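You operate a simulated robot arm through the tools that you are given. There is no shell and no other tool. Be economical: measure what you need, move in short steps, check, and stop when the job is done.

The job below is to be done with a simulated robot arm. You get a single attempt, and the scene is never put back.

JOB
Wind the hose neatly on to the roller and set the brake.
Fine: purple guide handle on and brake off before you crank; guide off again at the end; no loops may stand out of the coil.

Only the result counts: the job must be done as asked and must still hold three seconds after the hand-in. Knocking over, shifting, dropping, spilling or breaking anything else fails it.

ROBOT AND FRAMES
A 7-joint arm with a two-finger parallel gripper, fixed in place. Base frame: the origin is at the foot of the arm, x ahead of it, y to its left, z up. Readings come in m, degrees, newtons and seconds.
With the tool pointing down near the work surface it reaches from about 0.32 to 0.74 m from the base axis. Its first joint turns from -115.0 to 115.0 degrees. Payload 3.91 kg.
The TCP is the grasp point between the finger pads, 0.03 m short of the fingertips. In the tool frame z runs along the fingers and y along their closing line. Largest opening 0.11 m; finger width 0.02, thickness 0.01; the body of the gripper, 0.048 by 0.112 m, starts 0.055 m behind the TCP.
Orientation is that of the tool frame in the base frame, as [roll, pitch, yaw] about the fixed x, y, z axes, in that order (R = Rz(yaw) Ry(pitch) Rx(roll)). With the fingers straight down and closing along the base's y, the tool's x points along the base's -x, its y along +y and its z along -z.

CONTROLS
- The arm moves only by the tool servo_tool. Its argument "moves" is a list of rows, each an object (a shift or turn left out is 0, a gripper value left out holds the last) with "offset": the shift along the tool's x, y, z in units of 300 mm (1.0 is 300 mm), a list of three; "rotation": the turn, a rotation vector about the tool's x, y, z in units of 180 degrees (1.0 is 180 degrees), a list of three. In form: [{"offset": [x, y, z], "rotation": [ax, ay, az]}, ...]. A call has 1 to 8 rows; each row is the pose to reach, as a shift and turn from the pose commanded when the call began, along the tool's axes at that moment. "grip" is the opening in per cent of the stroke, from 0 (shut) to 100 (fully open), set as the call begins (left out, the last holds). A call with a number of a shift or a turn outside -1 to 1 is refused whole. Rows are played at 5 a second. More than 0.05 m and 8.6 degrees between two rows, or a gripper value outside its range, and nothing of the call is played. A pose out of reach is approached as far as the arm can. The call stops where the force on the tool passes 40 N (or 10 N more than at its start, if that is more) or the arm is blocked; 0.2 s more then pass. The fingers move at their own pace (about 0.108 m/s each) and stop on an object; they squeeze with about 42 N. The grip force told is the motor's: it shows also when the fingers shut on nothing. Time passes only in rows, and 0.2 s behind the last, so rows that repeat a pose let the fingers close. It gives the time, the measured TCP pose, the force on the tool (base axes), the opening and the grip force at its end, in the units of the frame above (readings bear some noise).
- Cameras (640 x 400 px; columns grow to the right, rows downward): "scene" is fixed at [0.0515, -0.4994, 1.5505]; the picture's right is [0.92, -0.39, 0.00], its down [-0.17, -0.39, -0.90] and it looks along [0.35, 0.83, -0.43] (base axes); focal length 322 px, centre (320, 200). "wrist" rides on the gripper at [0.072, 0.017, -0.103] in the tool frame; the picture's right is [-0.23, 0.97, 0.00], its down [-0.76, -0.18, -0.62] and it looks along [-0.61, -0.14, 0.78] (tool axes); focal length 222 px, centre (320, 200). There is no depth. A picture from a camera that has moved, and an enlarged one, comes with that camera's place and axes in the base frame and with its lens.
- snapshot(camera): a new picture of that camera. The clock stands still meanwhile.
- raise_lower(by): slides the trunk up (or, below 0, down) by that many m; the arm rides with it, the base frame stays. It gives what a move gives, with no picture.
- enlarge(camera, box): a new picture of the part [left, top, right, bottom] of that camera's present view, enlarged. The clock stands still meanwhile.
- close_job(): hands the job in; it is judged then, once.

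Go step by step. Nothing tells you positions but the pictures and the camera data: compare them with the known pose of the tool, close in by small moves and look again before you grip or let go. The budget is 120 turns and 68 pictures, counting those below and the enlarged ones. Unless the task says otherwise, let go and move clear before handing in, and close with one line.

The tools are called as a command line: name --argument value ..., lists and objects as JSON in quotes. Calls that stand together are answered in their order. servo_tool: Moves the arm, as the interface text tells. Its arguments: {"type":"object","properties":{"moves":{"type":"array"},"grip":{"type":"number"}},"required":["moves"]} The other tools are called the same way: raise_lower (by) slides the trunk up or down; snapshot (camera) takes a picture; enlarge (camera, box) takes an enlarged picture of a part of a camera's view; close_job () hands the job in.

At the start:

```text
clock: 0.0
tool_pos: [0.3506, 0.3147, 1.2943]
ee_rot: [180.0, 0.1, 179.9]
contact_force: [0.7, 0.0, 0.6]
finger_gap: 0.1099
finger_force: 0.2
trunk travel left (down, up): [-0.875, 0.115]
```

scene: 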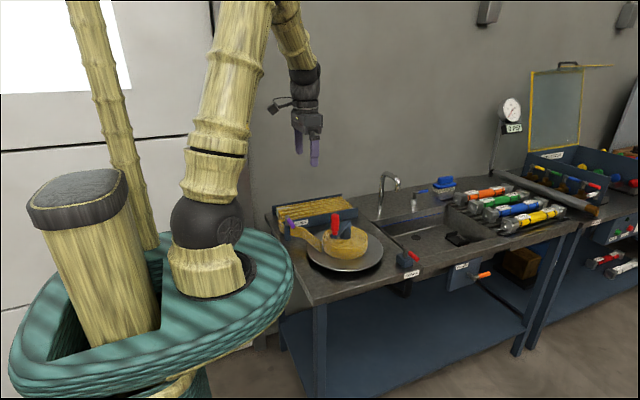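
wrist: 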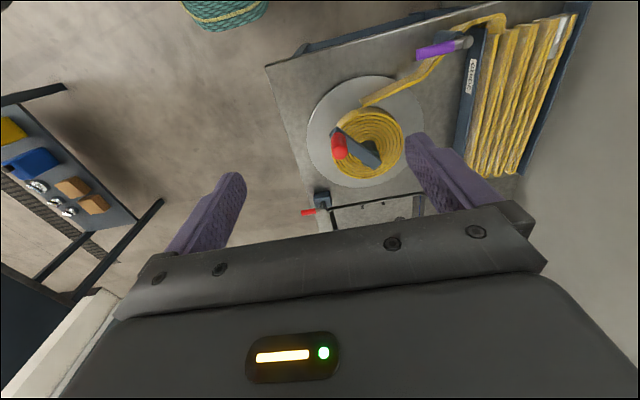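

I see a roller with a red crank handle, a purple guide handle near the hose tray, and small levers on the bench edge. I'll look closer first.

enlarge --camera "scene" --box '[260, 180, 430, 290]'

enlarge --camera "wrist" --box '[260, 0, 600, 220]'

enlarge --camera "scene" --box '[380, 50, 640, 300]'

```text
3.64 times, centred on (345, 235) of scene
camera zoom: at [0.0515, -0.4994, 1.5505], right [0.92, -0.39, 0.0], down [-0.17, -0.39, -0.9], along [0.35, 0.83, -0.43], focal length 1170 px, centre (229, 73)
```

zoom: 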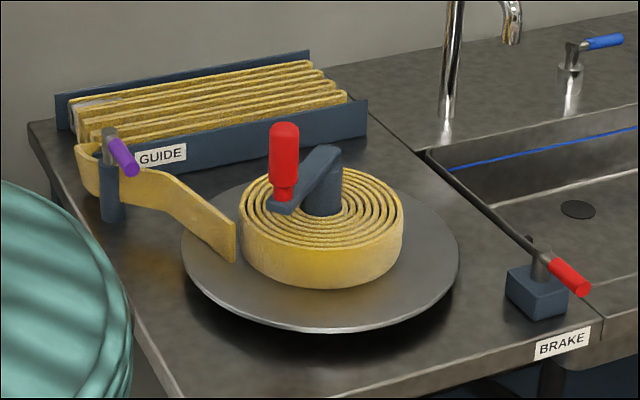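

```text
1.82 times, centred on (430, 110) of wrist
camera zoom: at [0.2781, 0.3332, 1.396], right [0.23, 0.97, 0.0], down [0.76, -0.18, 0.62], along [0.61, -0.14, -0.78], focal length 404 px, centre (120, 364)
```

zoom: 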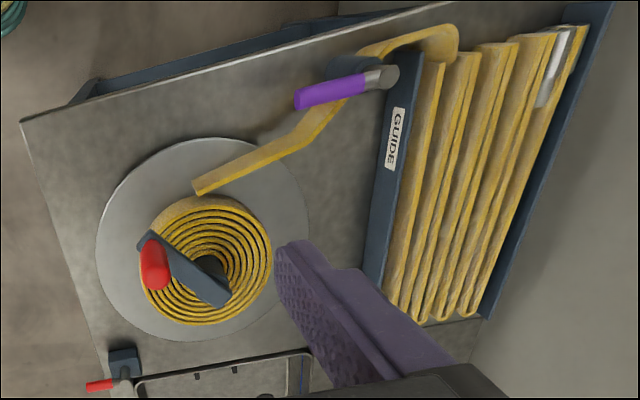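

```text
1.60 times, centred on (510, 175) of scene
camera zoom: at [0.0515, -0.4994, 1.5505], right [0.92, -0.39, 0.0], down [-0.17, -0.39, -0.9], along [0.35, 0.83, -0.43], focal length 515 px, centre (16, 240)
```

zoom: 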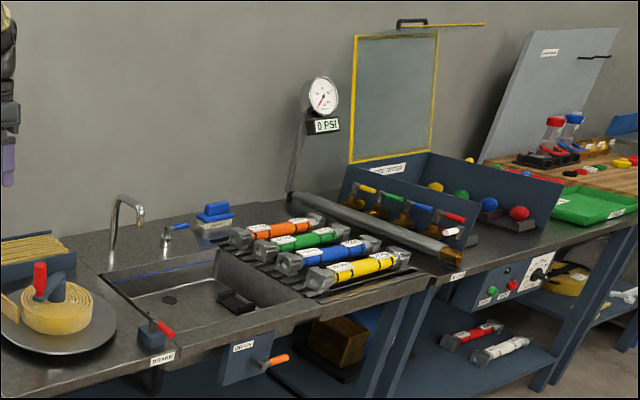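

The bench triangulates to z≈0.85. The guide pivot is near (0.36, 0.56, 0.95) with its handle pointing -y, the crank hub near (0.52, 0.39) with the knob near (0.455, 0.33, 1.02), and the brake tip near (0.69, 0.185, 0.91). I'll move the wrist camera closer to the guide.

servo_tool --moves '[{"offset": [0.04, 0.09, 0.096]}, {"offset": [0.08, 0.18, 0.192]}, {"offset": [0.12, 0.27, 0.288]}, {"offset": [0.16, 0.36, 0.384]}, {"offset": [0.2, 0.45, 0.48]}, {"offset": [0.2, 0.45, 0.48]}]' --grip 0

snapshot --camera "wrist"

enlarge --camera "scene" --box '[260, 200, 340, 250]'

enlarge --camera "scene" --box '[380, 230, 460, 280]'

```text
clock: 1.4
tool_pos: [0.2909, 0.4498, 1.1494]
ee_rot: [-180.0, 0.2, 179.9]
contact_force: [0.5, -0.1, 0.6]
finger_gap: 0.0
finger_force: 37.8
trunk travel left (down, up): [-0.875, 0.115]
```

```text
62 pictures are left
camera wrist: at [0.219, 0.4676, 1.2522], right [0.23, 0.97, 0.0], down [0.76, -0.18, 0.62], along [0.61, -0.14, -0.78], focal length 222 px, centre (320, 200)
```

wrist: 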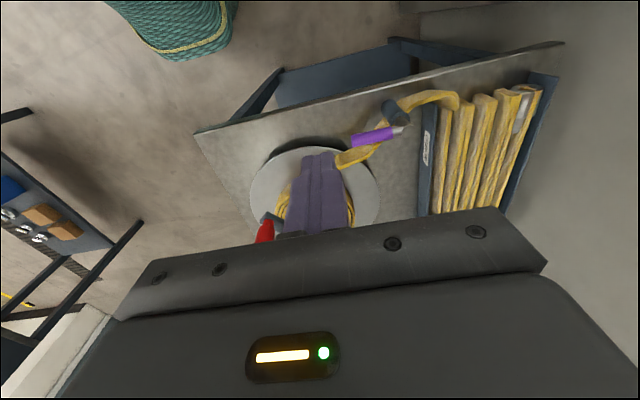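

```text
8.00 times, centred on (300, 225) of scene
camera zoom: at [0.0515, -0.4994, 1.5505], right [0.92, -0.39, 0.0], down [-0.17, -0.39, -0.9], along [0.35, 0.83, -0.43], focal length 2575 px, centre (480, 0)
```

zoom: 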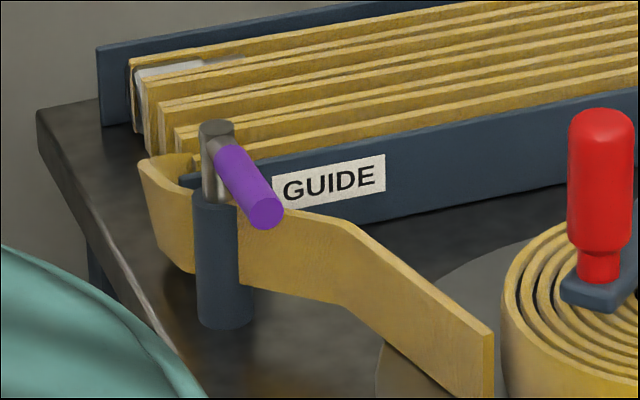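

```text
8.00 times, centred on (420, 255) of scene
camera zoom: at [0.0515, -0.4994, 1.5505], right [0.92, -0.39, 0.0], down [-0.17, -0.39, -0.9], along [0.35, 0.83, -0.43], focal length 2575 px, centre (-480, -240)
```

zoom: 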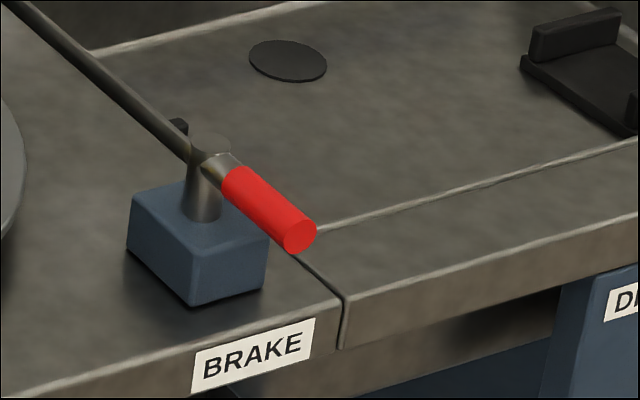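

Both levers are horizontal and point -y. The guide handle runs from pivot (0.357, 0.562) to tip (0.359, 0.483) at z≈0.953. I'll come down with shut fingers on its -x side to push it toward +x.

servo_tool --moves '[{"offset": [-0.02, 0.05, 0.13]}, {"offset": [-0.04, 0.1, 0.26]}, {"offset": [-0.06, 0.14, 0.39]}, {"offset": [-0.07, 0.167, 0.51]}, {"offset": [-0.08, 0.167, 0.615]}, {"offset": [-0.08, 0.167, 0.615]}]' --grip 0

enlarge --camera "scene" --box '[260, 180, 356, 240]'

```text
clock: 2.8
tool_pos: [0.314, 0.4995, 0.9641]
ee_rot: [179.9, 0.0, -179.9]
contact_force: [0.0, 0.2, 0.6]
finger_gap: 0.0
finger_force: 37.5
trunk travel left (down, up): [-0.875, 0.115]
```

```text
6.67 times, centred on (308, 210) of scene
camera zoom: at [0.0515, -0.4994, 1.5505], right [0.92, -0.39, 0.0], down [-0.17, -0.39, -0.9], along [0.35, 0.83, -0.43], focal length 2146 px, centre (400, 133)
```

zoom: 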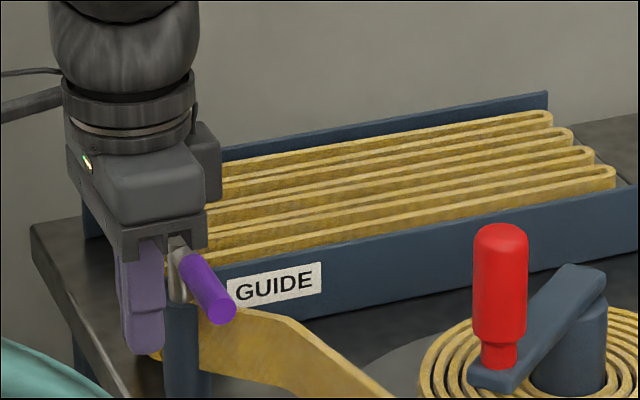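

Fingers sit just on the -x side of the handle. I'll push it along an arc toward +x.

servo_tool --moves '[{"offset": [-0.077, 0, 0]}, {"offset": [-0.14, -0.005, 0]}, {"offset": [-0.19, -0.005, 0]}, {"offset": [-0.242, 0.015, 0]}, {"offset": [-0.29, 0.048, 0]}, {"offset": [-0.326, 0.091, 0]}, {"offset": [-0.35, 0.142, 0]}]'

enlarge --camera "scene" --box '[260, 180, 356, 240]'

```text
clock: 4.4
tool_pos: [0.421, 0.5386, 0.9672]
ee_rot: [179.9, 0.0, 179.8]
contact_force: [-8.1, -19.6, 15.4]
finger_gap: 0.0
finger_force: 37.9
trunk travel left (down, up): [-0.875, 0.115]
```

```text
6.67 times, centred on (308, 210) of scene
camera zoom: at [0.0515, -0.4994, 1.5505], right [0.92, -0.39, 0.0], down [-0.17, -0.39, -0.9], along [0.35, 0.83, -0.43], focal length 2146 px, centre (400, 133)
```

zoom: 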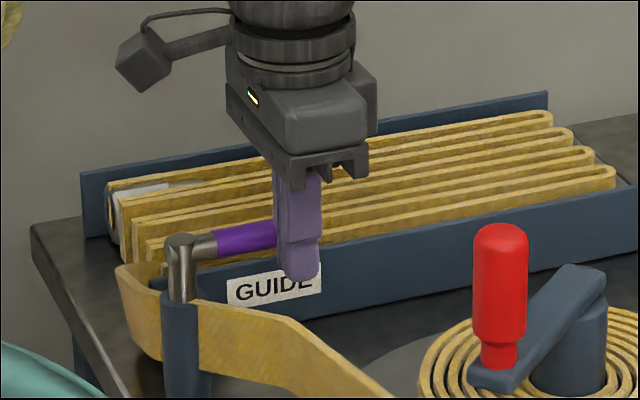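

The handle has swung to about +x. I'll push slightly farther to find its stop.

servo_tool --moves '[{"offset": [0.0, 0.03, 0]}, {"offset": [0.005, 0.06, 0]}, {"offset": [0.01, 0.1, 0]}]'

enlarge --camera "scene" --box '[260, 180, 356, 240]'

```text
clock: 4.8
tool_pos: [0.421, 0.5387, 0.9665]
ee_rot: [-179.1, -0.1, 179.8]
contact_force: [-9.0, -24.3, 20.1]
finger_gap: 0.0001
finger_force: 38.0
trunk travel left (down, up): [-0.875, 0.115]
stopped in row 1: the force on the tool passed its limit (the readings are from after the stop); the commanded pose is now the measured one
```

```text
6.67 times, centred on (308, 210) of scene
camera zoom: at [0.0515, -0.4994, 1.5505], right [0.92, -0.39, 0.0], down [-0.17, -0.39, -0.9], along [0.35, 0.83, -0.43], focal length 2146 px, centre (400, 133)
```

zoom: 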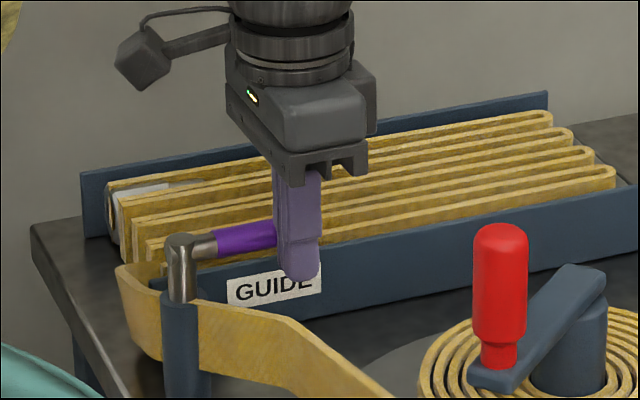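

The handle is at its stop, pointing +x. I'll back off, rise, and go look at the brake.

servo_tool --moves '[{"offset": [0.0, -0.1, 0]}, {"offset": [0, -0.1, -0.16]}, {"offset": [0, -0.12, -0.32]}, {"offset": [0, -0.2, -0.46]}, {"offset": [-0.05, -0.3, -0.58]}, {"offset": [-0.1, -0.42, -0.65]}, {"offset": [-0.15, -0.56, -0.7]}, {"offset": [-0.2, -0.7, -0.7]}]'

servo_tool --moves '[{"offset": [-0.05, -0.15, 0]}, {"offset": [-0.1, -0.3, 0]}, {"offset": [-0.15, -0.43, 0]}, {"offset": [-0.2, -0.43, 0]}, {"offset": [-0.2, -0.43, 0]}]'

snapshot --camera "wrist"

enlarge --camera "scene" --box '[260, 180, 420, 280]'

```text
clock: 6.6
tool_pos: [0.4844, 0.335, 1.176]
ee_rot: [-179.2, -0.1, 179.8]
contact_force: [-0.4, 0.2, 0.5]
finger_gap: 0.0
finger_force: 37.7
trunk travel left (down, up): [-0.875, 0.115]
```

```text
clock: 7.8
tool_pos: [0.541, 0.2063, 1.1765]
ee_rot: [-179.3, -0.1, 179.9]
contact_force: [-0.5, 0.5, -0.5]
finger_gap: 0.0002
finger_force: 37.6
trunk travel left (down, up): [-0.875, 0.115]
```

```text
56 pictures are left
camera wrist: at [0.4694, 0.2263, 1.2786], right [0.23, 0.97, -0.01], down [0.76, -0.17, 0.62], along [0.61, -0.15, -0.78], focal length 222 px, centre (320, 200)
```

wrist: 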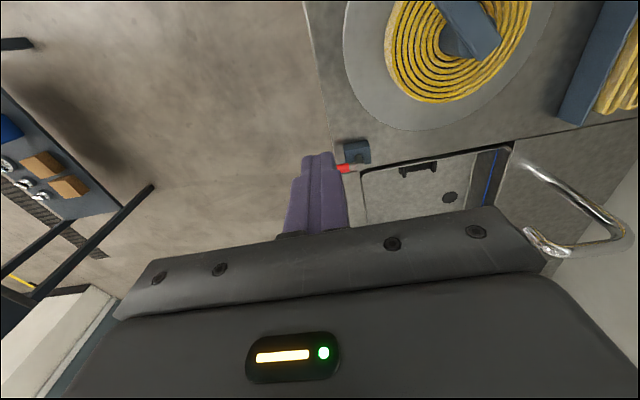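

```text
4.00 times, centred on (340, 230) of scene
camera zoom: at [0.0515, -0.4994, 1.5505], right [0.92, -0.39, 0.0], down [-0.17, -0.39, -0.9], along [0.35, 0.83, -0.43], focal length 1287 px, centre (240, 80)
```

zoom: 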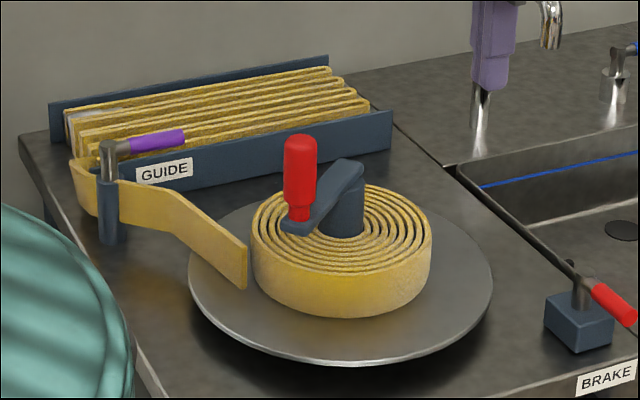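

The guide handle holds in its new place. I'll zoom on the brake.

enlarge --camera "wrist" --box '[300, 100, 460, 200]'

```text
4.00 times, centred on (380, 150) of wrist
camera zoom: at [0.4694, 0.2263, 1.2786], right [0.23, 0.97, -0.01], down [0.76, -0.17, 0.62], along [0.61, -0.15, -0.78], focal length 888 px, centre (80, 400)
```

zoom: 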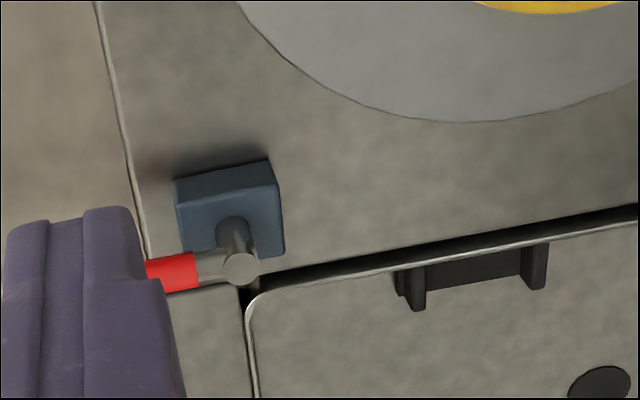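

Post of the brake ≈(0.69, 0.247), lever pointing -y. The crank will tell me whether the brake is on; I'll hover open fingers over the knob first.

servo_tool --moves '[{"offset": [0.07, 0.1, 0]}, {"offset": [0.14, 0.2, 0]}, {"offset": [0.21, 0.3, 0.03]}, {"offset": [0.287, 0.42, 0.08]}, {"offset": [0.287, 0.42, 0.08]}]' --grip 80

snapshot --camera "wrist"

enlarge --camera "scene" --box '[280, 160, 408, 240]'

```text
clock: 9.0
tool_pos: [0.4576, 0.333, 1.1522]
ee_rot: [-179.3, -0.1, 179.8]
contact_force: [-0.5, -0.1, 0.8]
finger_gap: 0.0879
finger_force: 0.0
trunk travel left (down, up): [-0.875, 0.115]
```

```text
53 pictures are left
camera wrist: at [0.3851, 0.3524, 1.2549], right [0.23, 0.97, -0.01], down [0.76, -0.17, 0.62], along [0.6, -0.15, -0.78], focal length 222 px, centre (320, 200)
```

wrist: 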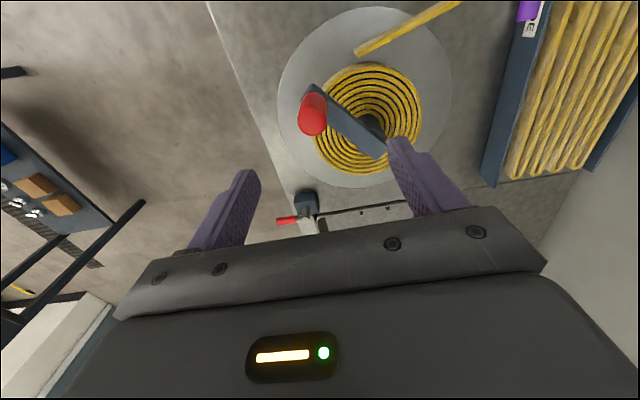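

```text
5.00 times, centred on (344, 200) of scene
camera zoom: at [0.0515, -0.4994, 1.5505], right [0.92, -0.39, 0.0], down [-0.17, -0.39, -0.9], along [0.35, 0.83, -0.43], focal length 1609 px, centre (200, 200)
```

zoom: 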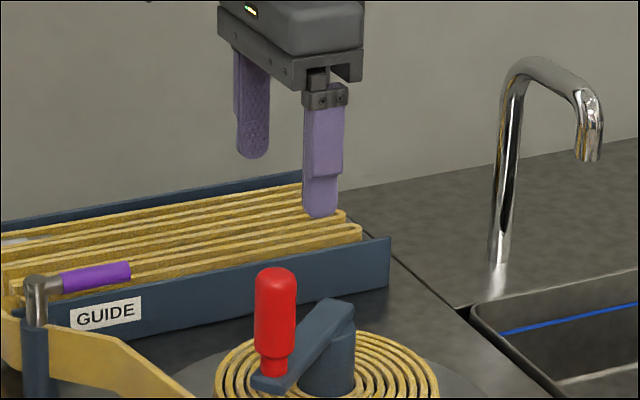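

The knob axis is at about (0.451, 0.329). I'll lower the open fingers around it and close.

servo_tool --moves '[{"offset": [0.022, -0.013, 0.14]}, {"offset": [0.022, -0.013, 0.28]}, {"offset": [0.022, -0.013, 0.42]}, {"offset": [0.022, -0.013, 0.42]}]'

enlarge --camera "scene" --box '[280, 180, 408, 260]'

snapshot --camera "wrist"

```text
clock: 10.0
tool_pos: [0.4502, 0.326, 1.0258]
ee_rot: [-179.4, -0.1, 179.9]
contact_force: [0.0, 0.4, 0.3]
finger_gap: 0.0879
finger_force: 0.0
trunk travel left (down, up): [-0.875, 0.115]
```

```text
5.00 times, centred on (344, 220) of scene
camera zoom: at [0.0515, -0.4994, 1.5505], right [0.92, -0.39, 0.0], down [-0.17, -0.39, -0.9], along [0.35, 0.83, -0.43], focal length 1609 px, centre (200, 100)
```

zoom: 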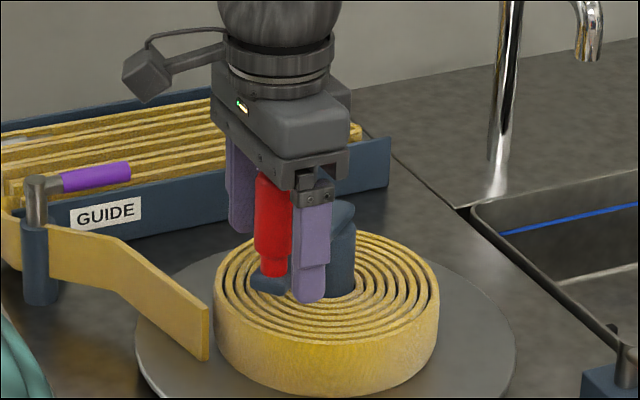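

```text
50 pictures are left
camera wrist: at [0.378, 0.3459, 1.1286], right [0.23, 0.97, -0.01], down [0.76, -0.17, 0.62], along [0.61, -0.15, -0.78], focal length 222 px, centre (320, 200)
```

wrist: 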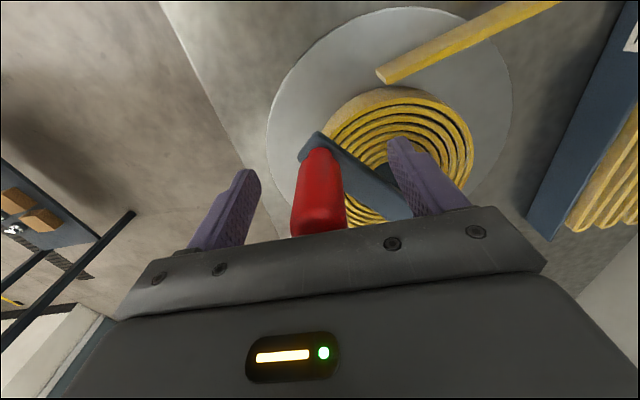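

The knob sits right between the pads, so I'll close on it.

servo_tool --moves '[{"offset": [0, 0, 0]}, {"offset": [0, 0, 0]}, {"offset": [0, 0, 0]}, {"offset": [0, 0, 0]}]' --grip 10

```text
clock: 11.0
tool_pos: [0.4508, 0.3247, 1.0263]
ee_rot: [-179.4, -0.1, 179.9]
contact_force: [-2.5, -2.4, -6.0]
finger_gap: 0.0275
finger_force: 44.8
trunk travel left (down, up): [-0.875, 0.115]
```

Gripped (27.5 mm). Now a small test move counter-clockwise, the direction that draws the hose on.

servo_tool --moves '[{"offset": [-0.022, -0.024, 0]}, {"offset": [-0.045, -0.048, 0]}, {"offset": [-0.045, -0.048, 0]}]'

enlarge --camera "scene" --box '[280, 180, 440, 280]'

```text
clock: 11.6
tool_pos: [0.4509, 0.3239, 1.0254]
ee_rot: [-179.9, -0.7, -179.2]
contact_force: [-12.3, 7.8, 3.1]
finger_gap: 0.0268
finger_force: 45.2
trunk travel left (down, up): [-0.875, 0.115]
stopped in row 2: the force on the tool passed its limit (the readings are from after the stop); the commanded pose is now the measured one
```

```text
4.00 times, centred on (360, 230) of scene
camera zoom: at [0.0515, -0.4994, 1.5505], right [0.92, -0.39, 0.0], down [-0.17, -0.39, -0.9], along [0.35, 0.83, -0.43], focal length 1287 px, centre (160, 80)
```

zoom: 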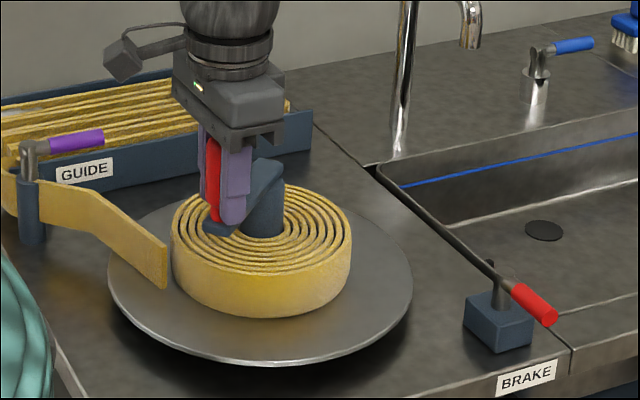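

The roller is held, so the brake is on with its lever at -y. I'll release the knob and go to the brake lever.

servo_tool --moves '[{"offset": [0, 0, 0]}, {"offset": [0, 0, 0]}, {"offset": [0, 0, 0]}, {"offset": [0, 0, -0.15]}, {"offset": [0, 0, -0.3]}, {"offset": [0, 0, -0.4]}]' --grip 70

servo_tool --moves '[{"offset": [-0.12, -0.1, 0]}, {"offset": [-0.24, -0.2, 0]}, {"offset": [-0.36, -0.3, 0]}, {"offset": [-0.48, -0.38, 0]}, {"offset": [-0.6, -0.43, 0]}, {"offset": [-0.67, -0.43, 0]}, {"offset": [-0.67, -0.43, 0.15]}, {"offset": [-0.67, -0.43, 0.3]}]' --grip 0

enlarge --camera "scene" --box '[360, 180, 488, 260]'

enlarge --camera "wrist" --box '[240, 50, 480, 200]'

```text
clock: 13.0
tool_pos: [0.4559, 0.3208, 1.1471]
ee_rot: [-179.7, -0.5, -179.6]
contact_force: [-0.5, -0.5, 1.4]
finger_gap: 0.0771
finger_force: 0.1
trunk travel left (down, up): [-0.875, 0.115]
```

```text
clock: 14.8
tool_pos: [0.6596, 0.1965, 1.0549]
ee_rot: [-179.8, -0.5, -179.5]
contact_force: [-0.1, -0.3, -0.2]
finger_gap: 0.0001
finger_force: 37.4
trunk travel left (down, up): [-0.875, 0.115]
```

```text
5.00 times, centred on (424, 220) of scene
camera zoom: at [0.0515, -0.4994, 1.5505], right [0.92, -0.39, 0.0], down [-0.17, -0.39, -0.9], along [0.35, 0.83, -0.43], focal length 1609 px, centre (-200, 100)
```

zoom: 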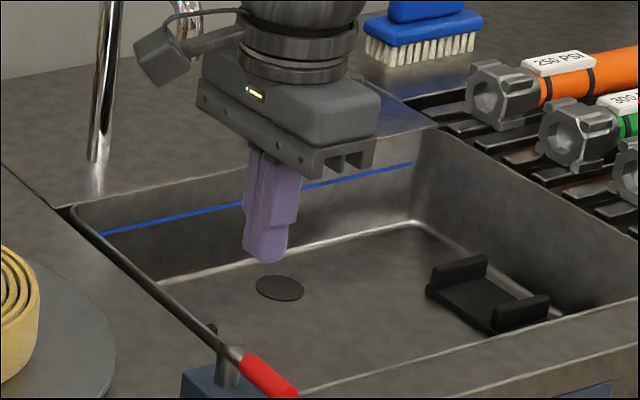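

```text
2.67 times, centred on (360, 125) of wrist
camera zoom: at [0.5882, 0.2148, 1.1575], right [0.22, 0.98, -0.01], down [0.77, -0.17, 0.62], along [0.6, -0.14, -0.79], focal length 592 px, centre (213, 400)
```

zoom: 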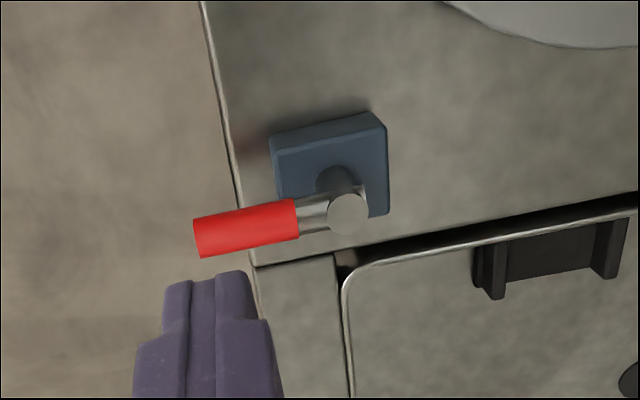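

The lever axis is at x≈0.688, y 0.18–0.24, z≈0.91. I'll lower the shut fingers on its -x side.

servo_tool --moves '[{"offset": [0.01, 0, 0.15]}, {"offset": [0.01, 0, 0.3]}, {"offset": [0.01, 0, 0.42]}, {"offset": [0.01, 0, 0.42]}]'

enlarge --camera "scene" --box '[370, 210, 466, 270]'

```text
clock: 15.8
tool_pos: [0.654, 0.1944, 0.9288]
ee_rot: [-179.7, -0.6, -179.6]
contact_force: [0.8, 0.3, 0.7]
finger_gap: 0.0
finger_force: 37.9
trunk travel left (down, up): [-0.875, 0.115]
```

```text
6.67 times, centred on (418, 240) of scene
camera zoom: at [0.0515, -0.4994, 1.5505], right [0.92, -0.39, 0.0], down [-0.17, -0.39, -0.9], along [0.35, 0.83, -0.43], focal length 2146 px, centre (-333, -67)
```

zoom: 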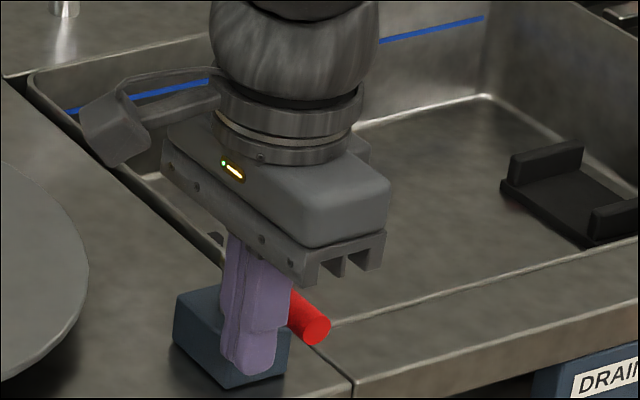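

Now I push gently toward +x.

servo_tool --moves '[{"offset": [-0.03, 0, 0]}, {"offset": [-0.06, 0, 0]}, {"offset": [-0.09, 0, 0]}, {"offset": [-0.12, 0, 0]}, {"offset": [-0.15, 0.01, 0]}]'

enlarge --camera "scene" --box '[370, 210, 466, 270]'

```text
clock: 17.0
tool_pos: [0.6979, 0.1977, 0.9282]
ee_rot: [-179.7, -0.4, -179.6]
contact_force: [-0.9, 0.4, -0.7]
finger_gap: 0.0
finger_force: 37.3
trunk travel left (down, up): [-0.875, 0.115]
```

```text
6.67 times, centred on (418, 240) of scene
camera zoom: at [0.0515, -0.4994, 1.5505], right [0.92, -0.39, 0.0], down [-0.17, -0.39, -0.9], along [0.35, 0.83, -0.43], focal length 2146 px, centre (-333, -67)
```

zoom: 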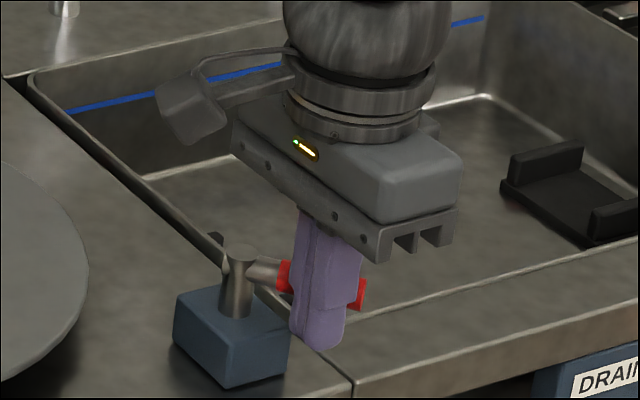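

The lever is turning freely toward +x. I'll continue along the arc.

servo_tool --moves '[{"offset": [-0.04, 0.01, 0]}, {"offset": [-0.074, 0.024, 0]}, {"offset": [-0.1, 0.058, 0]}, {"offset": [-0.114, 0.1, 0]}, {"offset": [-0.117, 0.124, 0]}]'

enlarge --camera "scene" --box '[370, 210, 466, 270]'

```text
clock: 18.2
tool_pos: [0.7092, 0.2212, 0.9359]
ee_rot: [-179.7, -0.5, -179.6]
contact_force: [0.7, -2.1, 0.8]
finger_gap: 0.0001
finger_force: 37.6
out of reach, approached as far as the arm can: row 2, 3, 4, 5
trunk travel left (down, up): [-0.875, 0.115]
```

```text
6.67 times, centred on (418, 240) of scene
camera zoom: at [0.0515, -0.4994, 1.5505], right [0.92, -0.39, 0.0], down [-0.17, -0.39, -0.9], along [0.35, 0.83, -0.43], focal length 2146 px, centre (-333, -67)
```

zoom: 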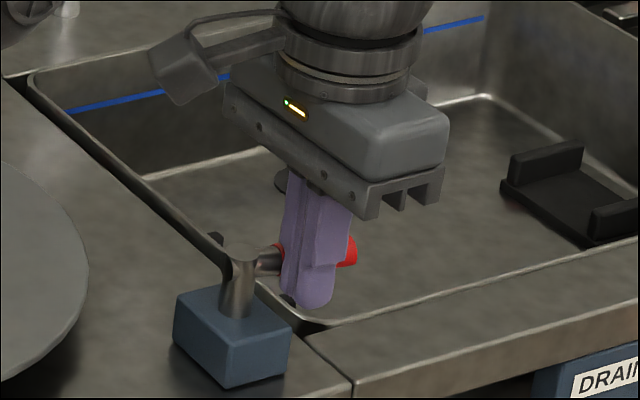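

The arm hits its reach limit with the lever about 60° round. I'll tilt the tool outward about 24° to reach farther.

servo_tool --moves '[{"offset": [0.02, -0.03, 0], "rotation": [0, -0.04, 0]}, {"offset": [0.02, -0.03, 0], "rotation": [0, -0.085, 0]}, {"offset": [0.02, -0.03, 0], "rotation": [0, -0.13, 0]}, {"offset": [0.02, -0.03, 0], "rotation": [0, -0.13, 0]}]'

enlarge --camera "scene" --box '[370, 210, 466, 270]'

```text
clock: 19.2
tool_pos: [0.705, 0.211, 0.9348]
ee_rot: [-179.6, 22.8, -179.4]
contact_force: [1.1, -0.1, 0.3]
finger_gap: 0.0003
finger_force: 37.9
trunk travel left (down, up): [-0.875, 0.115]
```

```text
6.67 times, centred on (418, 240) of scene
camera zoom: at [0.0515, -0.4994, 1.5505], right [0.92, -0.39, 0.0], down [-0.17, -0.39, -0.9], along [0.35, 0.83, -0.43], focal length 2146 px, centre (-333, -67)
```

zoom: 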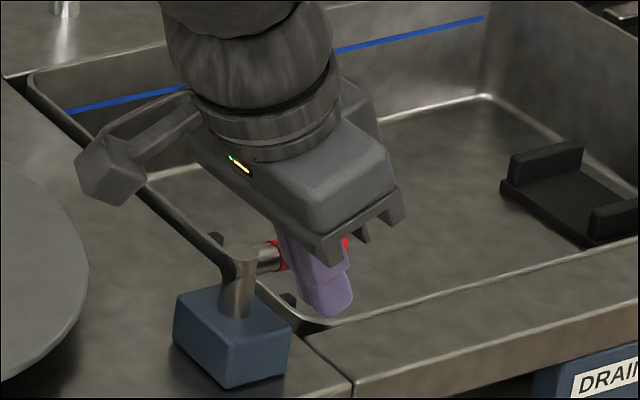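

Reach is fine now, so I'll continue the push around toward +y until it stops.

servo_tool --moves '[{"offset": [-0.04, 0.02, 0.04]}, {"offset": [-0.064, 0.04, 0.063]}, {"offset": [-0.068, 0.06, 0.063]}, {"offset": [-0.073, 0.083, 0.065]}, {"offset": [-0.073, 0.113, 0.065]}]'

enlarge --camera "scene" --box '[370, 210, 466, 270]'

```text
clock: 20.2
tool_pos: [0.7311, 0.2219, 0.922]
ee_rot: [-178.5, 22.1, -179.7]
contact_force: [-3.6, -14.7, 4.8]
finger_gap: 0.0
finger_force: 37.6
trunk travel left (down, up): [-0.875, 0.115]
stopped in row 5: the force on the tool passed its limit (the readings are from after the stop); the commanded pose is now the measured one
```

```text
6.67 times, centred on (418, 240) of scene
camera zoom: at [0.0515, -0.4994, 1.5505], right [0.92, -0.39, 0.0], down [-0.17, -0.39, -0.9], along [0.35, 0.83, -0.43], focal length 2146 px, centre (-333, -67)
```

zoom: 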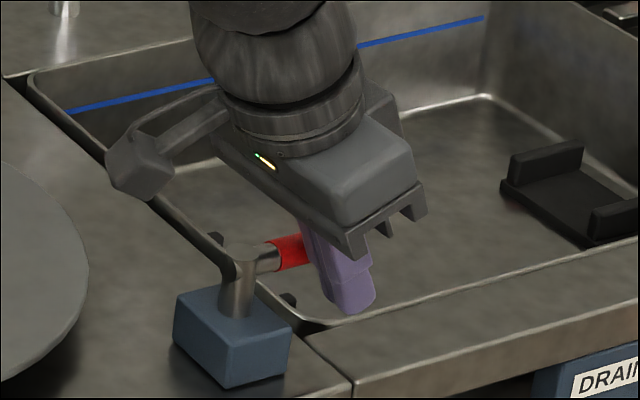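

The lever is at its stop near +x, so the brake should be off. I'll back off, rise, and level the tool.

servo_tool --moves '[{"offset": [0, -0.06, 0]}, {"offset": [-0.06, -0.07, -0.15]}, {"offset": [-0.12, -0.07, -0.3]}, {"offset": [-0.19, -0.07, -0.45]}, {"offset": [-0.05, -0.07, -0.5], "rotation": [0, 0.04, 0]}, {"offset": [0.08, 0.0, -0.55], "rotation": [0, 0.08, 0]}, {"offset": [0.2, 0.06, -0.6], "rotation": [0, 0.122, 0]}, {"offset": [0.2, 0.06, -0.6], "rotation": [0, 0.122, 0]}]'

enlarge --camera "scene" --box '[280, 180, 440, 280]'

```text
clock: 22.0
tool_pos: [0.6054, 0.246, 1.0651]
ee_rot: [-178.9, 0.3, -180.0]
contact_force: [0.5, -0.7, 0.2]
finger_gap: 0.0001
finger_force: 37.9
trunk travel left (down, up): [-0.875, 0.115]
```

```text
4.00 times, centred on (360, 230) of scene
camera zoom: at [0.0515, -0.4994, 1.5505], right [0.92, -0.39, 0.0], down [-0.17, -0.39, -0.9], along [0.35, 0.83, -0.43], focal length 1287 px, centre (160, 80)
```

zoom: 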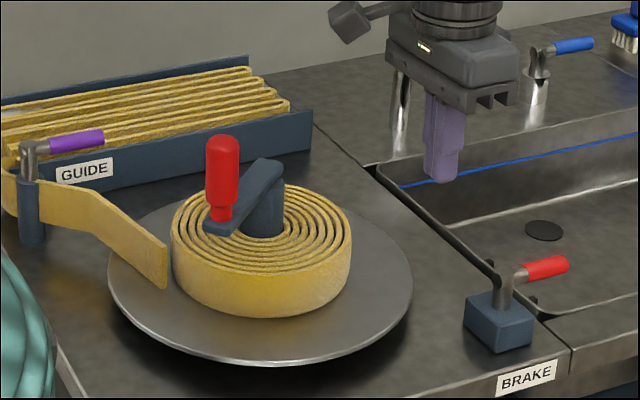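

Brake lever is at +x. Back to the crank knob: hover, then descend with fingers open.

servo_tool --moves '[{"offset": [0.08, 0.04, -0.15]}, {"offset": [0.2, 0.1, -0.25]}, {"offset": [0.33, 0.17, -0.25]}, {"offset": [0.45, 0.23, -0.25]}, {"offset": [0.511, 0.257, -0.22]}, {"offset": [0.511, 0.257, -0.1]}, {"offset": [0.511, 0.257, 0.03]}, {"offset": [0.511, 0.257, 0.13]}]' --grip 75

servo_tool --moves '[{"offset": [0, 0, 0]}, {"offset": [0, 0, 0]}, {"offset": [0, 0, 0]}, {"offset": [0, 0, 0]}]' --grip 10

```text
refused: row 1 steps farther than a row can; nothing moved
```

```text
clock: 23.0
tool_pos: [0.6064, 0.2445, 1.0653]
ee_rot: [-178.9, 0.5, 180.0]
contact_force: [0.1, 0.1, -0.1]
finger_gap: 0.0112
finger_force: 0.1
trunk travel left (down, up): [-0.875, 0.115]
```

servo_tool --moves '[{"offset": [0.06, 0.03, -0.13]}, {"offset": [0.18, 0.09, -0.2]}, {"offset": [0.3, 0.16, -0.22]}, {"offset": [0.42, 0.22, -0.22]}, {"offset": [0.511, 0.257, -0.22]}, {"offset": [0.511, 0.257, -0.1]}, {"offset": [0.511, 0.257, 0.03]}, {"offset": [0.511, 0.257, 0.13]}]' --grip 75

servo_tool --moves '[{"offset": [0, 0, 0]}, {"offset": [0, 0, 0]}, {"offset": [0, 0, 0]}, {"offset": [0, 0, 0]}]' --grip 10

```text
clock: 24.8
tool_pos: [0.4541, 0.3243, 1.0217]
ee_rot: [-178.9, 0.3, 180.0]
contact_force: [0.9, -0.2, 0.6]
finger_gap: 0.0823
finger_force: 0.1
trunk travel left (down, up): [-0.875, 0.115]
```

```text
clock: 25.8
tool_pos: [0.4541, 0.323, 1.0233]
ee_rot: [-179.0, 0.4, -179.9]
contact_force: [-0.8, -0.4, -6.6]
finger_gap: 0.028
finger_force: 44.8
trunk travel left (down, up): [-0.875, 0.115]
```

Gripped. Small counter-clockwise test again.

servo_tool --moves '[{"offset": [-0.022, -0.024, 0]}, {"offset": [-0.045, -0.046, 0]}, {"offset": [-0.068, -0.066, 0]}, {"offset": [-0.068, -0.066, 0]}]'

enlarge --camera "scene" --box '[260, 180, 420, 280]'

```text
clock: 26.8
tool_pos: [0.4757, 0.3054, 1.0235]
ee_rot: [-179.0, 0.4, -179.9]
contact_force: [0.3, 11.4, -4.2]
finger_gap: 0.0281
finger_force: 44.8
trunk travel left (down, up): [-0.875, 0.115]
```

```text
4.00 times, centred on (340, 230) of scene
camera zoom: at [0.0515, -0.4994, 1.5505], right [0.92, -0.39, 0.0], down [-0.17, -0.39, -0.9], along [0.35, 0.83, -0.43], focal length 1287 px, centre (240, 80)
```

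zoom: 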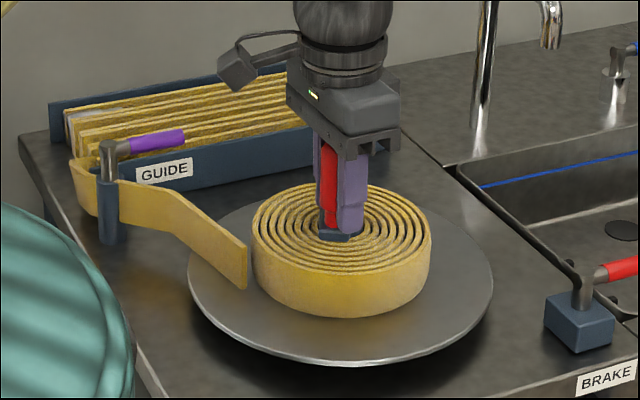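

The roller turns. I'll carry on in an arc and fit the circle from the measured positions.

servo_tool --moves '[{"offset": [-0.084, -0.009, 0]}, {"offset": [-0.186, -0.009, 0]}, {"offset": [-0.282, 0.026, 0]}, {"offset": [-0.282, 0.026, 0]}]'

servo_tool --moves '[{"offset": [-0.078, 0.065, 0]}, {"offset": [-0.078, 0.065, 0]}]'

enlarge --camera "scene" --box '[260, 180, 420, 280]'

```text
clock: 27.8
tool_pos: [0.5595, 0.3129, 1.0243]
ee_rot: [-179.0, 0.5, 180.0]
contact_force: [0.8, 0.6, 0.7]
finger_gap: 0.0108
finger_force: 0.0
trunk travel left (down, up): [-0.875, 0.115]
```

```text
clock: 28.4
tool_pos: [0.5823, 0.3322, 1.0249]
ee_rot: [-178.9, 0.4, -180.0]
contact_force: [0.5, -0.5, 0.7]
finger_gap: 0.011
finger_force: 0.1
trunk travel left (down, up): [-0.875, 0.115]
```

```text
4.00 times, centred on (340, 230) of scene
camera zoom: at [0.0515, -0.4994, 1.5505], right [0.92, -0.39, 0.0], down [-0.17, -0.39, -0.9], along [0.35, 0.83, -0.43], focal length 1287 px, centre (240, 80)
```

zoom: 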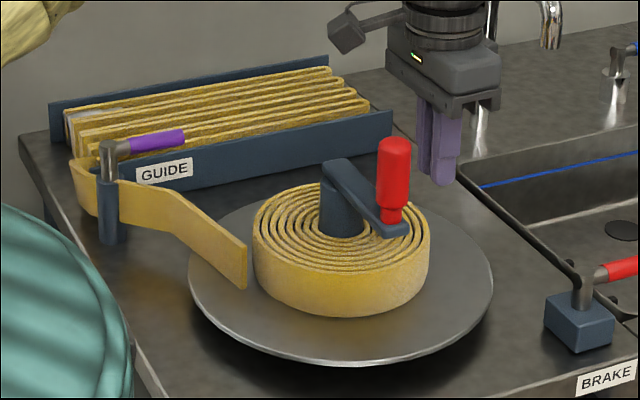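

The knob slipped out of the pads since the pull ran across the grip. Instead I'll push it around with shut fingers trailing on the same circle (centre ≈(0.516, 0.386), R≈0.088), so I lift and set down behind the knob.

servo_tool --moves '[{"offset": [0, 0, -0.15]}, {"offset": [0, 0, -0.3]}, {"offset": [0.12, -0.025, -0.32]}, {"offset": [0.24, -0.05, -0.32]}, {"offset": [0.362, -0.076, -0.32]}, {"offset": [0.362, -0.076, -0.16]}, {"offset": [0.362, -0.076, 0]}, {"offset": [0.362, -0.076, 0]}]' --grip 0

enlarge --camera "scene" --box '[260, 180, 420, 280]'

snapshot --camera "wrist"

```text
clock: 30.2
tool_pos: [0.4743, 0.3112, 1.0253]
ee_rot: [-178.8, 0.4, 180.0]
contact_force: [0.1, -0.4, -0.4]
finger_gap: 0.0001
finger_force: 37.4
trunk travel left (down, up): [-0.875, 0.115]
```

```text
4.00 times, centred on (340, 230) of scene
camera zoom: at [0.0515, -0.4994, 1.5505], right [0.92, -0.39, 0.0], down [-0.17, -0.39, -0.9], along [0.35, 0.83, -0.43], focal length 1287 px, centre (240, 80)
```

zoom: 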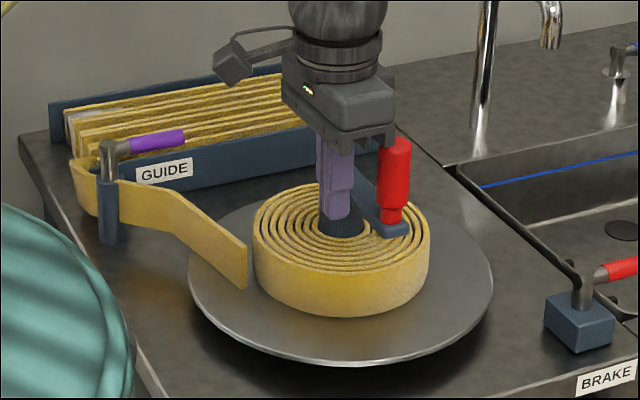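

```text
37 pictures are left
camera wrist: at [0.401, 0.3318, 1.1265], right [0.23, 0.97, -0.02], down [0.76, -0.17, 0.63], along [0.61, -0.16, -0.78], focal length 222 px, centre (320, 200)
```

wrist: 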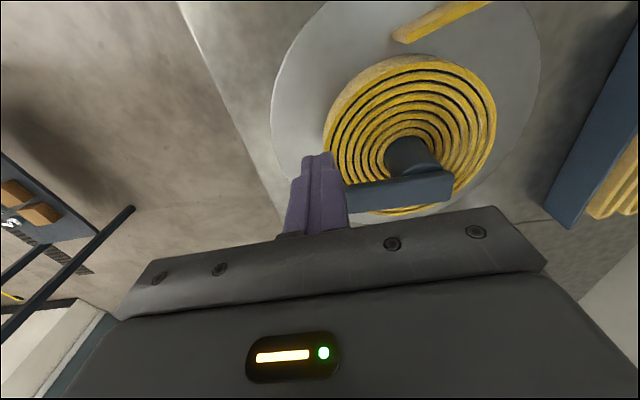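

Fingers are behind the knob. I'll push along the circle for the first stretch.

servo_tool --moves '[{"offset": [-0.089, -0.036, 0]}, {"offset": [-0.189, -0.036, 0]}, {"offset": [-0.284, -0.002, 0]}, {"offset": [-0.361, 0.063, 0]}, {"offset": [-0.412, 0.15, 0]}, {"offset": [-0.429, 0.249, 0]}, {"offset": [-0.412, 0.349, 0]}, {"offset": [-0.361, 0.436, 0]}]'

enlarge --camera "scene" --box '[260, 180, 420, 280]'

```text
clock: 30.7
tool_pos: [0.4938, 0.3033, 1.0216]
ee_rot: [-178.6, -1.1, -179.7]
contact_force: [-13.5, -4.3, 7.1]
finger_gap: 0.0002
finger_force: 37.7
trunk travel left (down, up): [-0.875, 0.115]
stopped in row 2: the force on the tool passed its limit (the readings are from after the stop); the commanded pose is now the measured one
```

```text
4.00 times, centred on (340, 230) of scene
camera zoom: at [0.0515, -0.4994, 1.5505], right [0.92, -0.39, 0.0], down [-0.17, -0.39, -0.9], along [0.35, 0.83, -0.43], focal length 1287 px, centre (240, 80)
```

zoom: 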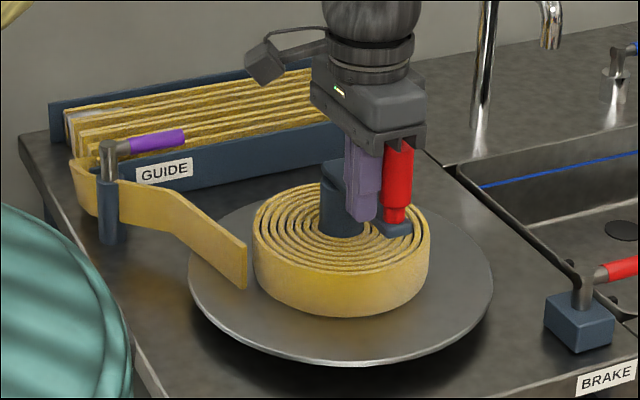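

It stopped on contact at speed; from contact now I'll push slower.

servo_tool --moves '[{"offset": [-0.039, -0.011, 0]}, {"offset": [-0.079, -0.013, 0]}, {"offset": [-0.119, -0.009, 0]}, {"offset": [-0.158, 0.0, 0]}, {"offset": [-0.196, 0.014, 0]}, {"offset": [-0.231, 0.034, 0]}, {"offset": [-0.263, 0.058, 0]}, {"offset": [-0.292, 0.087, 0]}]'

enlarge --camera "scene" --box '[260, 180, 420, 280]'

```text
clock: 31.1
tool_pos: [0.4947, 0.3044, 1.0218]
ee_rot: [-178.6, -2.1, -179.3]
contact_force: [-22.8, 1.3, 7.8]
finger_gap: 0.0
finger_force: 37.5
trunk travel left (down, up): [-0.875, 0.115]
stopped in row 2: the force on the tool passed its limit (the readings are from after the stop); the commanded pose is now the measured one
```

```text
4.00 times, centred on (340, 230) of scene
camera zoom: at [0.0515, -0.4994, 1.5505], right [0.92, -0.39, 0.0], down [-0.17, -0.39, -0.9], along [0.35, 0.83, -0.43], focal length 1287 px, centre (240, 80)
```

zoom: 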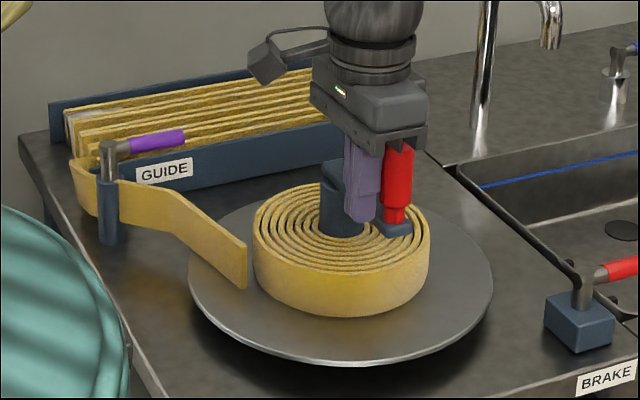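

The crank stops dead at about 278° in this direction after only ~55°, so counter-clockwise may be the unwinding side's limit. I'll lift and study the coil before trying the other way.

servo_tool --moves '[{"offset": [0.03, 0, 0]}, {"offset": [0.03, 0, -0.15]}, {"offset": [0.03, 0, -0.3]}, {"offset": [0.1, 0, -0.42]}, {"offset": [0.2, 0, -0.5]}, {"offset": [0.3, -0.05, -0.6]}, {"offset": [0.3, -0.1, -0.7]}, {"offset": [0.3, -0.1, -0.7]}]'

snapshot --camera "wrist"

enlarge --camera "scene" --box '[310, 215, 390, 265]'

```text
clock: 32.9
tool_pos: [0.4166, 0.2793, 1.2349]
ee_rot: [-178.6, -1.7, -179.4]
contact_force: [-0.4, -0.5, 0.3]
finger_gap: 0.0
finger_force: 37.7
trunk travel left (down, up): [-0.875, 0.115]
```

```text
34 pictures are left
camera wrist: at [0.3479, 0.2997, 1.3387], right [0.22, 0.98, -0.03], down [0.78, -0.16, 0.6], along [0.58, -0.16, -0.8], focal length 222 px, centre (320, 200)
```

wrist: 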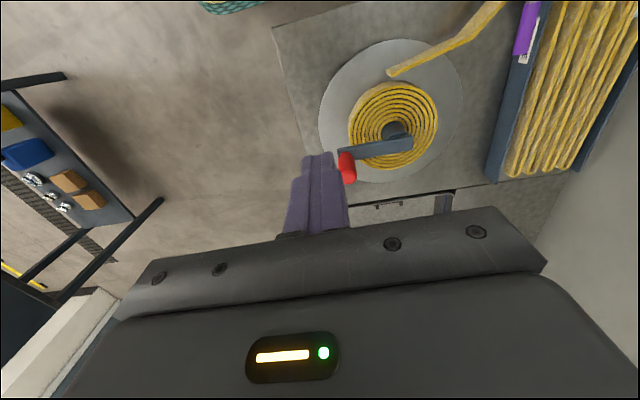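

```text
8.00 times, centred on (350, 240) of scene
camera zoom: at [0.0515, -0.4994, 1.5505], right [0.92, -0.39, 0.0], down [-0.17, -0.39, -0.9], along [0.35, 0.83, -0.43], focal length 2575 px, centre (80, -120)
```

zoom: 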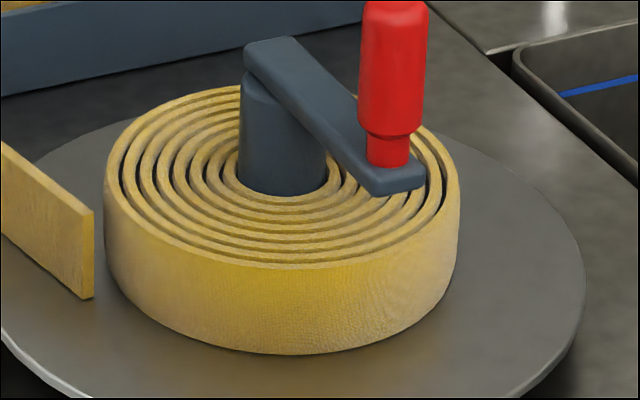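

The coil looks unchanged, so counter-clockwise winds nothing; I'll try clockwise from the other side of the knob, watching the coil and hose.

servo_tool --moves '[{"offset": [-0.11, 0.03, 0.08], "rotation": [-0.0078, -0.0094, 0]}, {"offset": [-0.22, 0.06, 0.16], "rotation": [-0.0078, -0.0094, 0]}, {"offset": [-0.33, 0.09, 0.24], "rotation": [-0.0078, -0.0094, 0]}, {"offset": [-0.44, 0.12, 0.32], "rotation": [-0.0078, -0.0094, 0]}, {"offset": [-0.518, 0.134, 0.4], "rotation": [-0.0078, -0.0094, 0]}, {"offset": [-0.518, 0.134, 0.55], "rotation": [-0.0078, -0.0094, 0]}, {"offset": [-0.518, 0.134, 0.7], "rotation": [-0.0078, -0.0094, 0]}, {"offset": [-0.518, 0.134, 0.7], "rotation": [-0.0078, -0.0094, 0]}]'

enlarge --camera "scene" --box '[260, 180, 420, 280]'

```text
clock: 34.7
tool_pos: [0.5632, 0.3161, 1.0171]
ee_rot: [180.0, 0.0, -179.4]
contact_force: [-0.6, -0.6, 0.3]
finger_gap: 0.0
finger_force: 38.1
trunk travel left (down, up): [-0.875, 0.115]
```

```text
4.00 times, centred on (340, 230) of scene
camera zoom: at [0.0515, -0.4994, 1.5505], right [0.92, -0.39, 0.0], down [-0.17, -0.39, -0.9], along [0.35, 0.83, -0.43], focal length 1287 px, centre (240, 80)
```

zoom: 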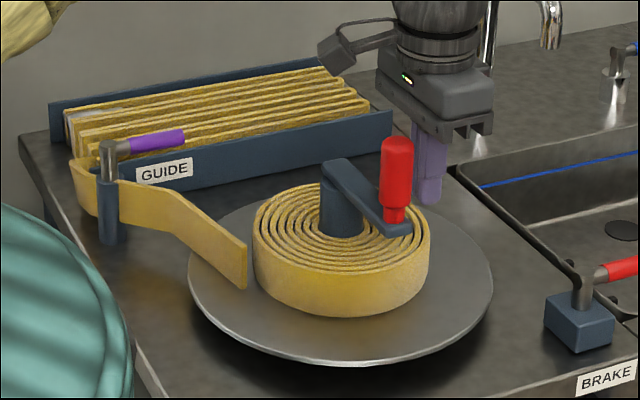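

Knob is at about (0.519, 0.297); I'll push it clockwise slowly.

servo_tool --moves '[{"offset": [0.033, -0.033, 0]}, {"offset": [0.072, -0.048, 0]}, {"offset": [0.111, -0.057, 0]}, {"offset": [0.152, -0.06, 0]}, {"offset": [0.193, -0.058, 0]}, {"offset": [0.233, -0.05, 0]}, {"offset": [0.272, -0.037, 0]}, {"offset": [0.308, -0.018, 0]}]'

enlarge --camera "scene" --box '[260, 180, 420, 280]'

```text
clock: 36.5
tool_pos: [0.4715, 0.3055, 1.0167]
ee_rot: [-179.9, -0.1, -179.5]
contact_force: [0.0, -0.4, 1.0]
finger_gap: 0.0
finger_force: 38.0
trunk travel left (down, up): [-0.875, 0.115]
```

```text
4.00 times, centred on (340, 230) of scene
camera zoom: at [0.0515, -0.4994, 1.5505], right [0.92, -0.39, 0.0], down [-0.17, -0.39, -0.9], along [0.35, 0.83, -0.43], focal length 1287 px, centre (240, 80)
```

zoom: 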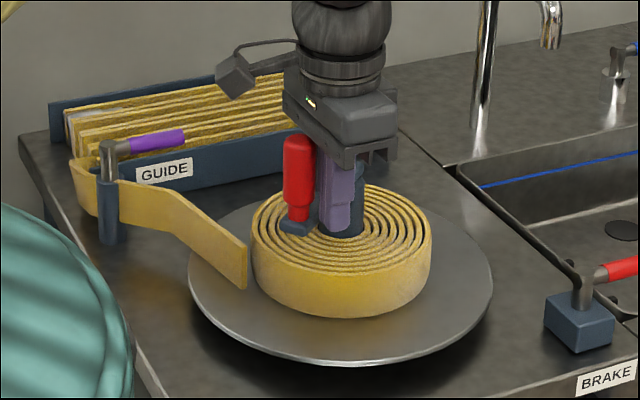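

Clockwise turns freely. I'll continue clockwise and see whether hose moves.

servo_tool --moves '[{"offset": [0.056, 0.044, 0]}, {"offset": [0.103, 0.105, 0]}, {"offset": [0.132, 0.175, 0]}, {"offset": [0.142, 0.251, 0]}, {"offset": [0.132, 0.327, 0]}, {"offset": [0.103, 0.398, 0]}, {"offset": [0.056, 0.459, 0]}, {"offset": [-0.004, 0.505, 0]}]'

enlarge --camera "scene" --box '[260, 180, 420, 280]'

```text
clock: 38.3
tool_pos: [0.474, 0.4601, 1.0182]
ee_rot: [-179.9, 0.0, -179.5]
contact_force: [-0.4, -0.7, -0.4]
finger_gap: 0.0001
finger_force: 37.9
trunk travel left (down, up): [-0.875, 0.115]
```

```text
4.00 times, centred on (340, 230) of scene
camera zoom: at [0.0515, -0.4994, 1.5505], right [0.92, -0.39, 0.0], down [-0.17, -0.39, -0.9], along [0.35, 0.83, -0.43], focal length 1287 px, centre (240, 80)
```

zoom: 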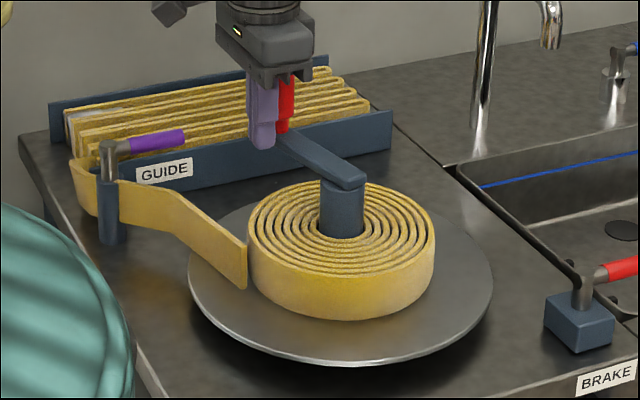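

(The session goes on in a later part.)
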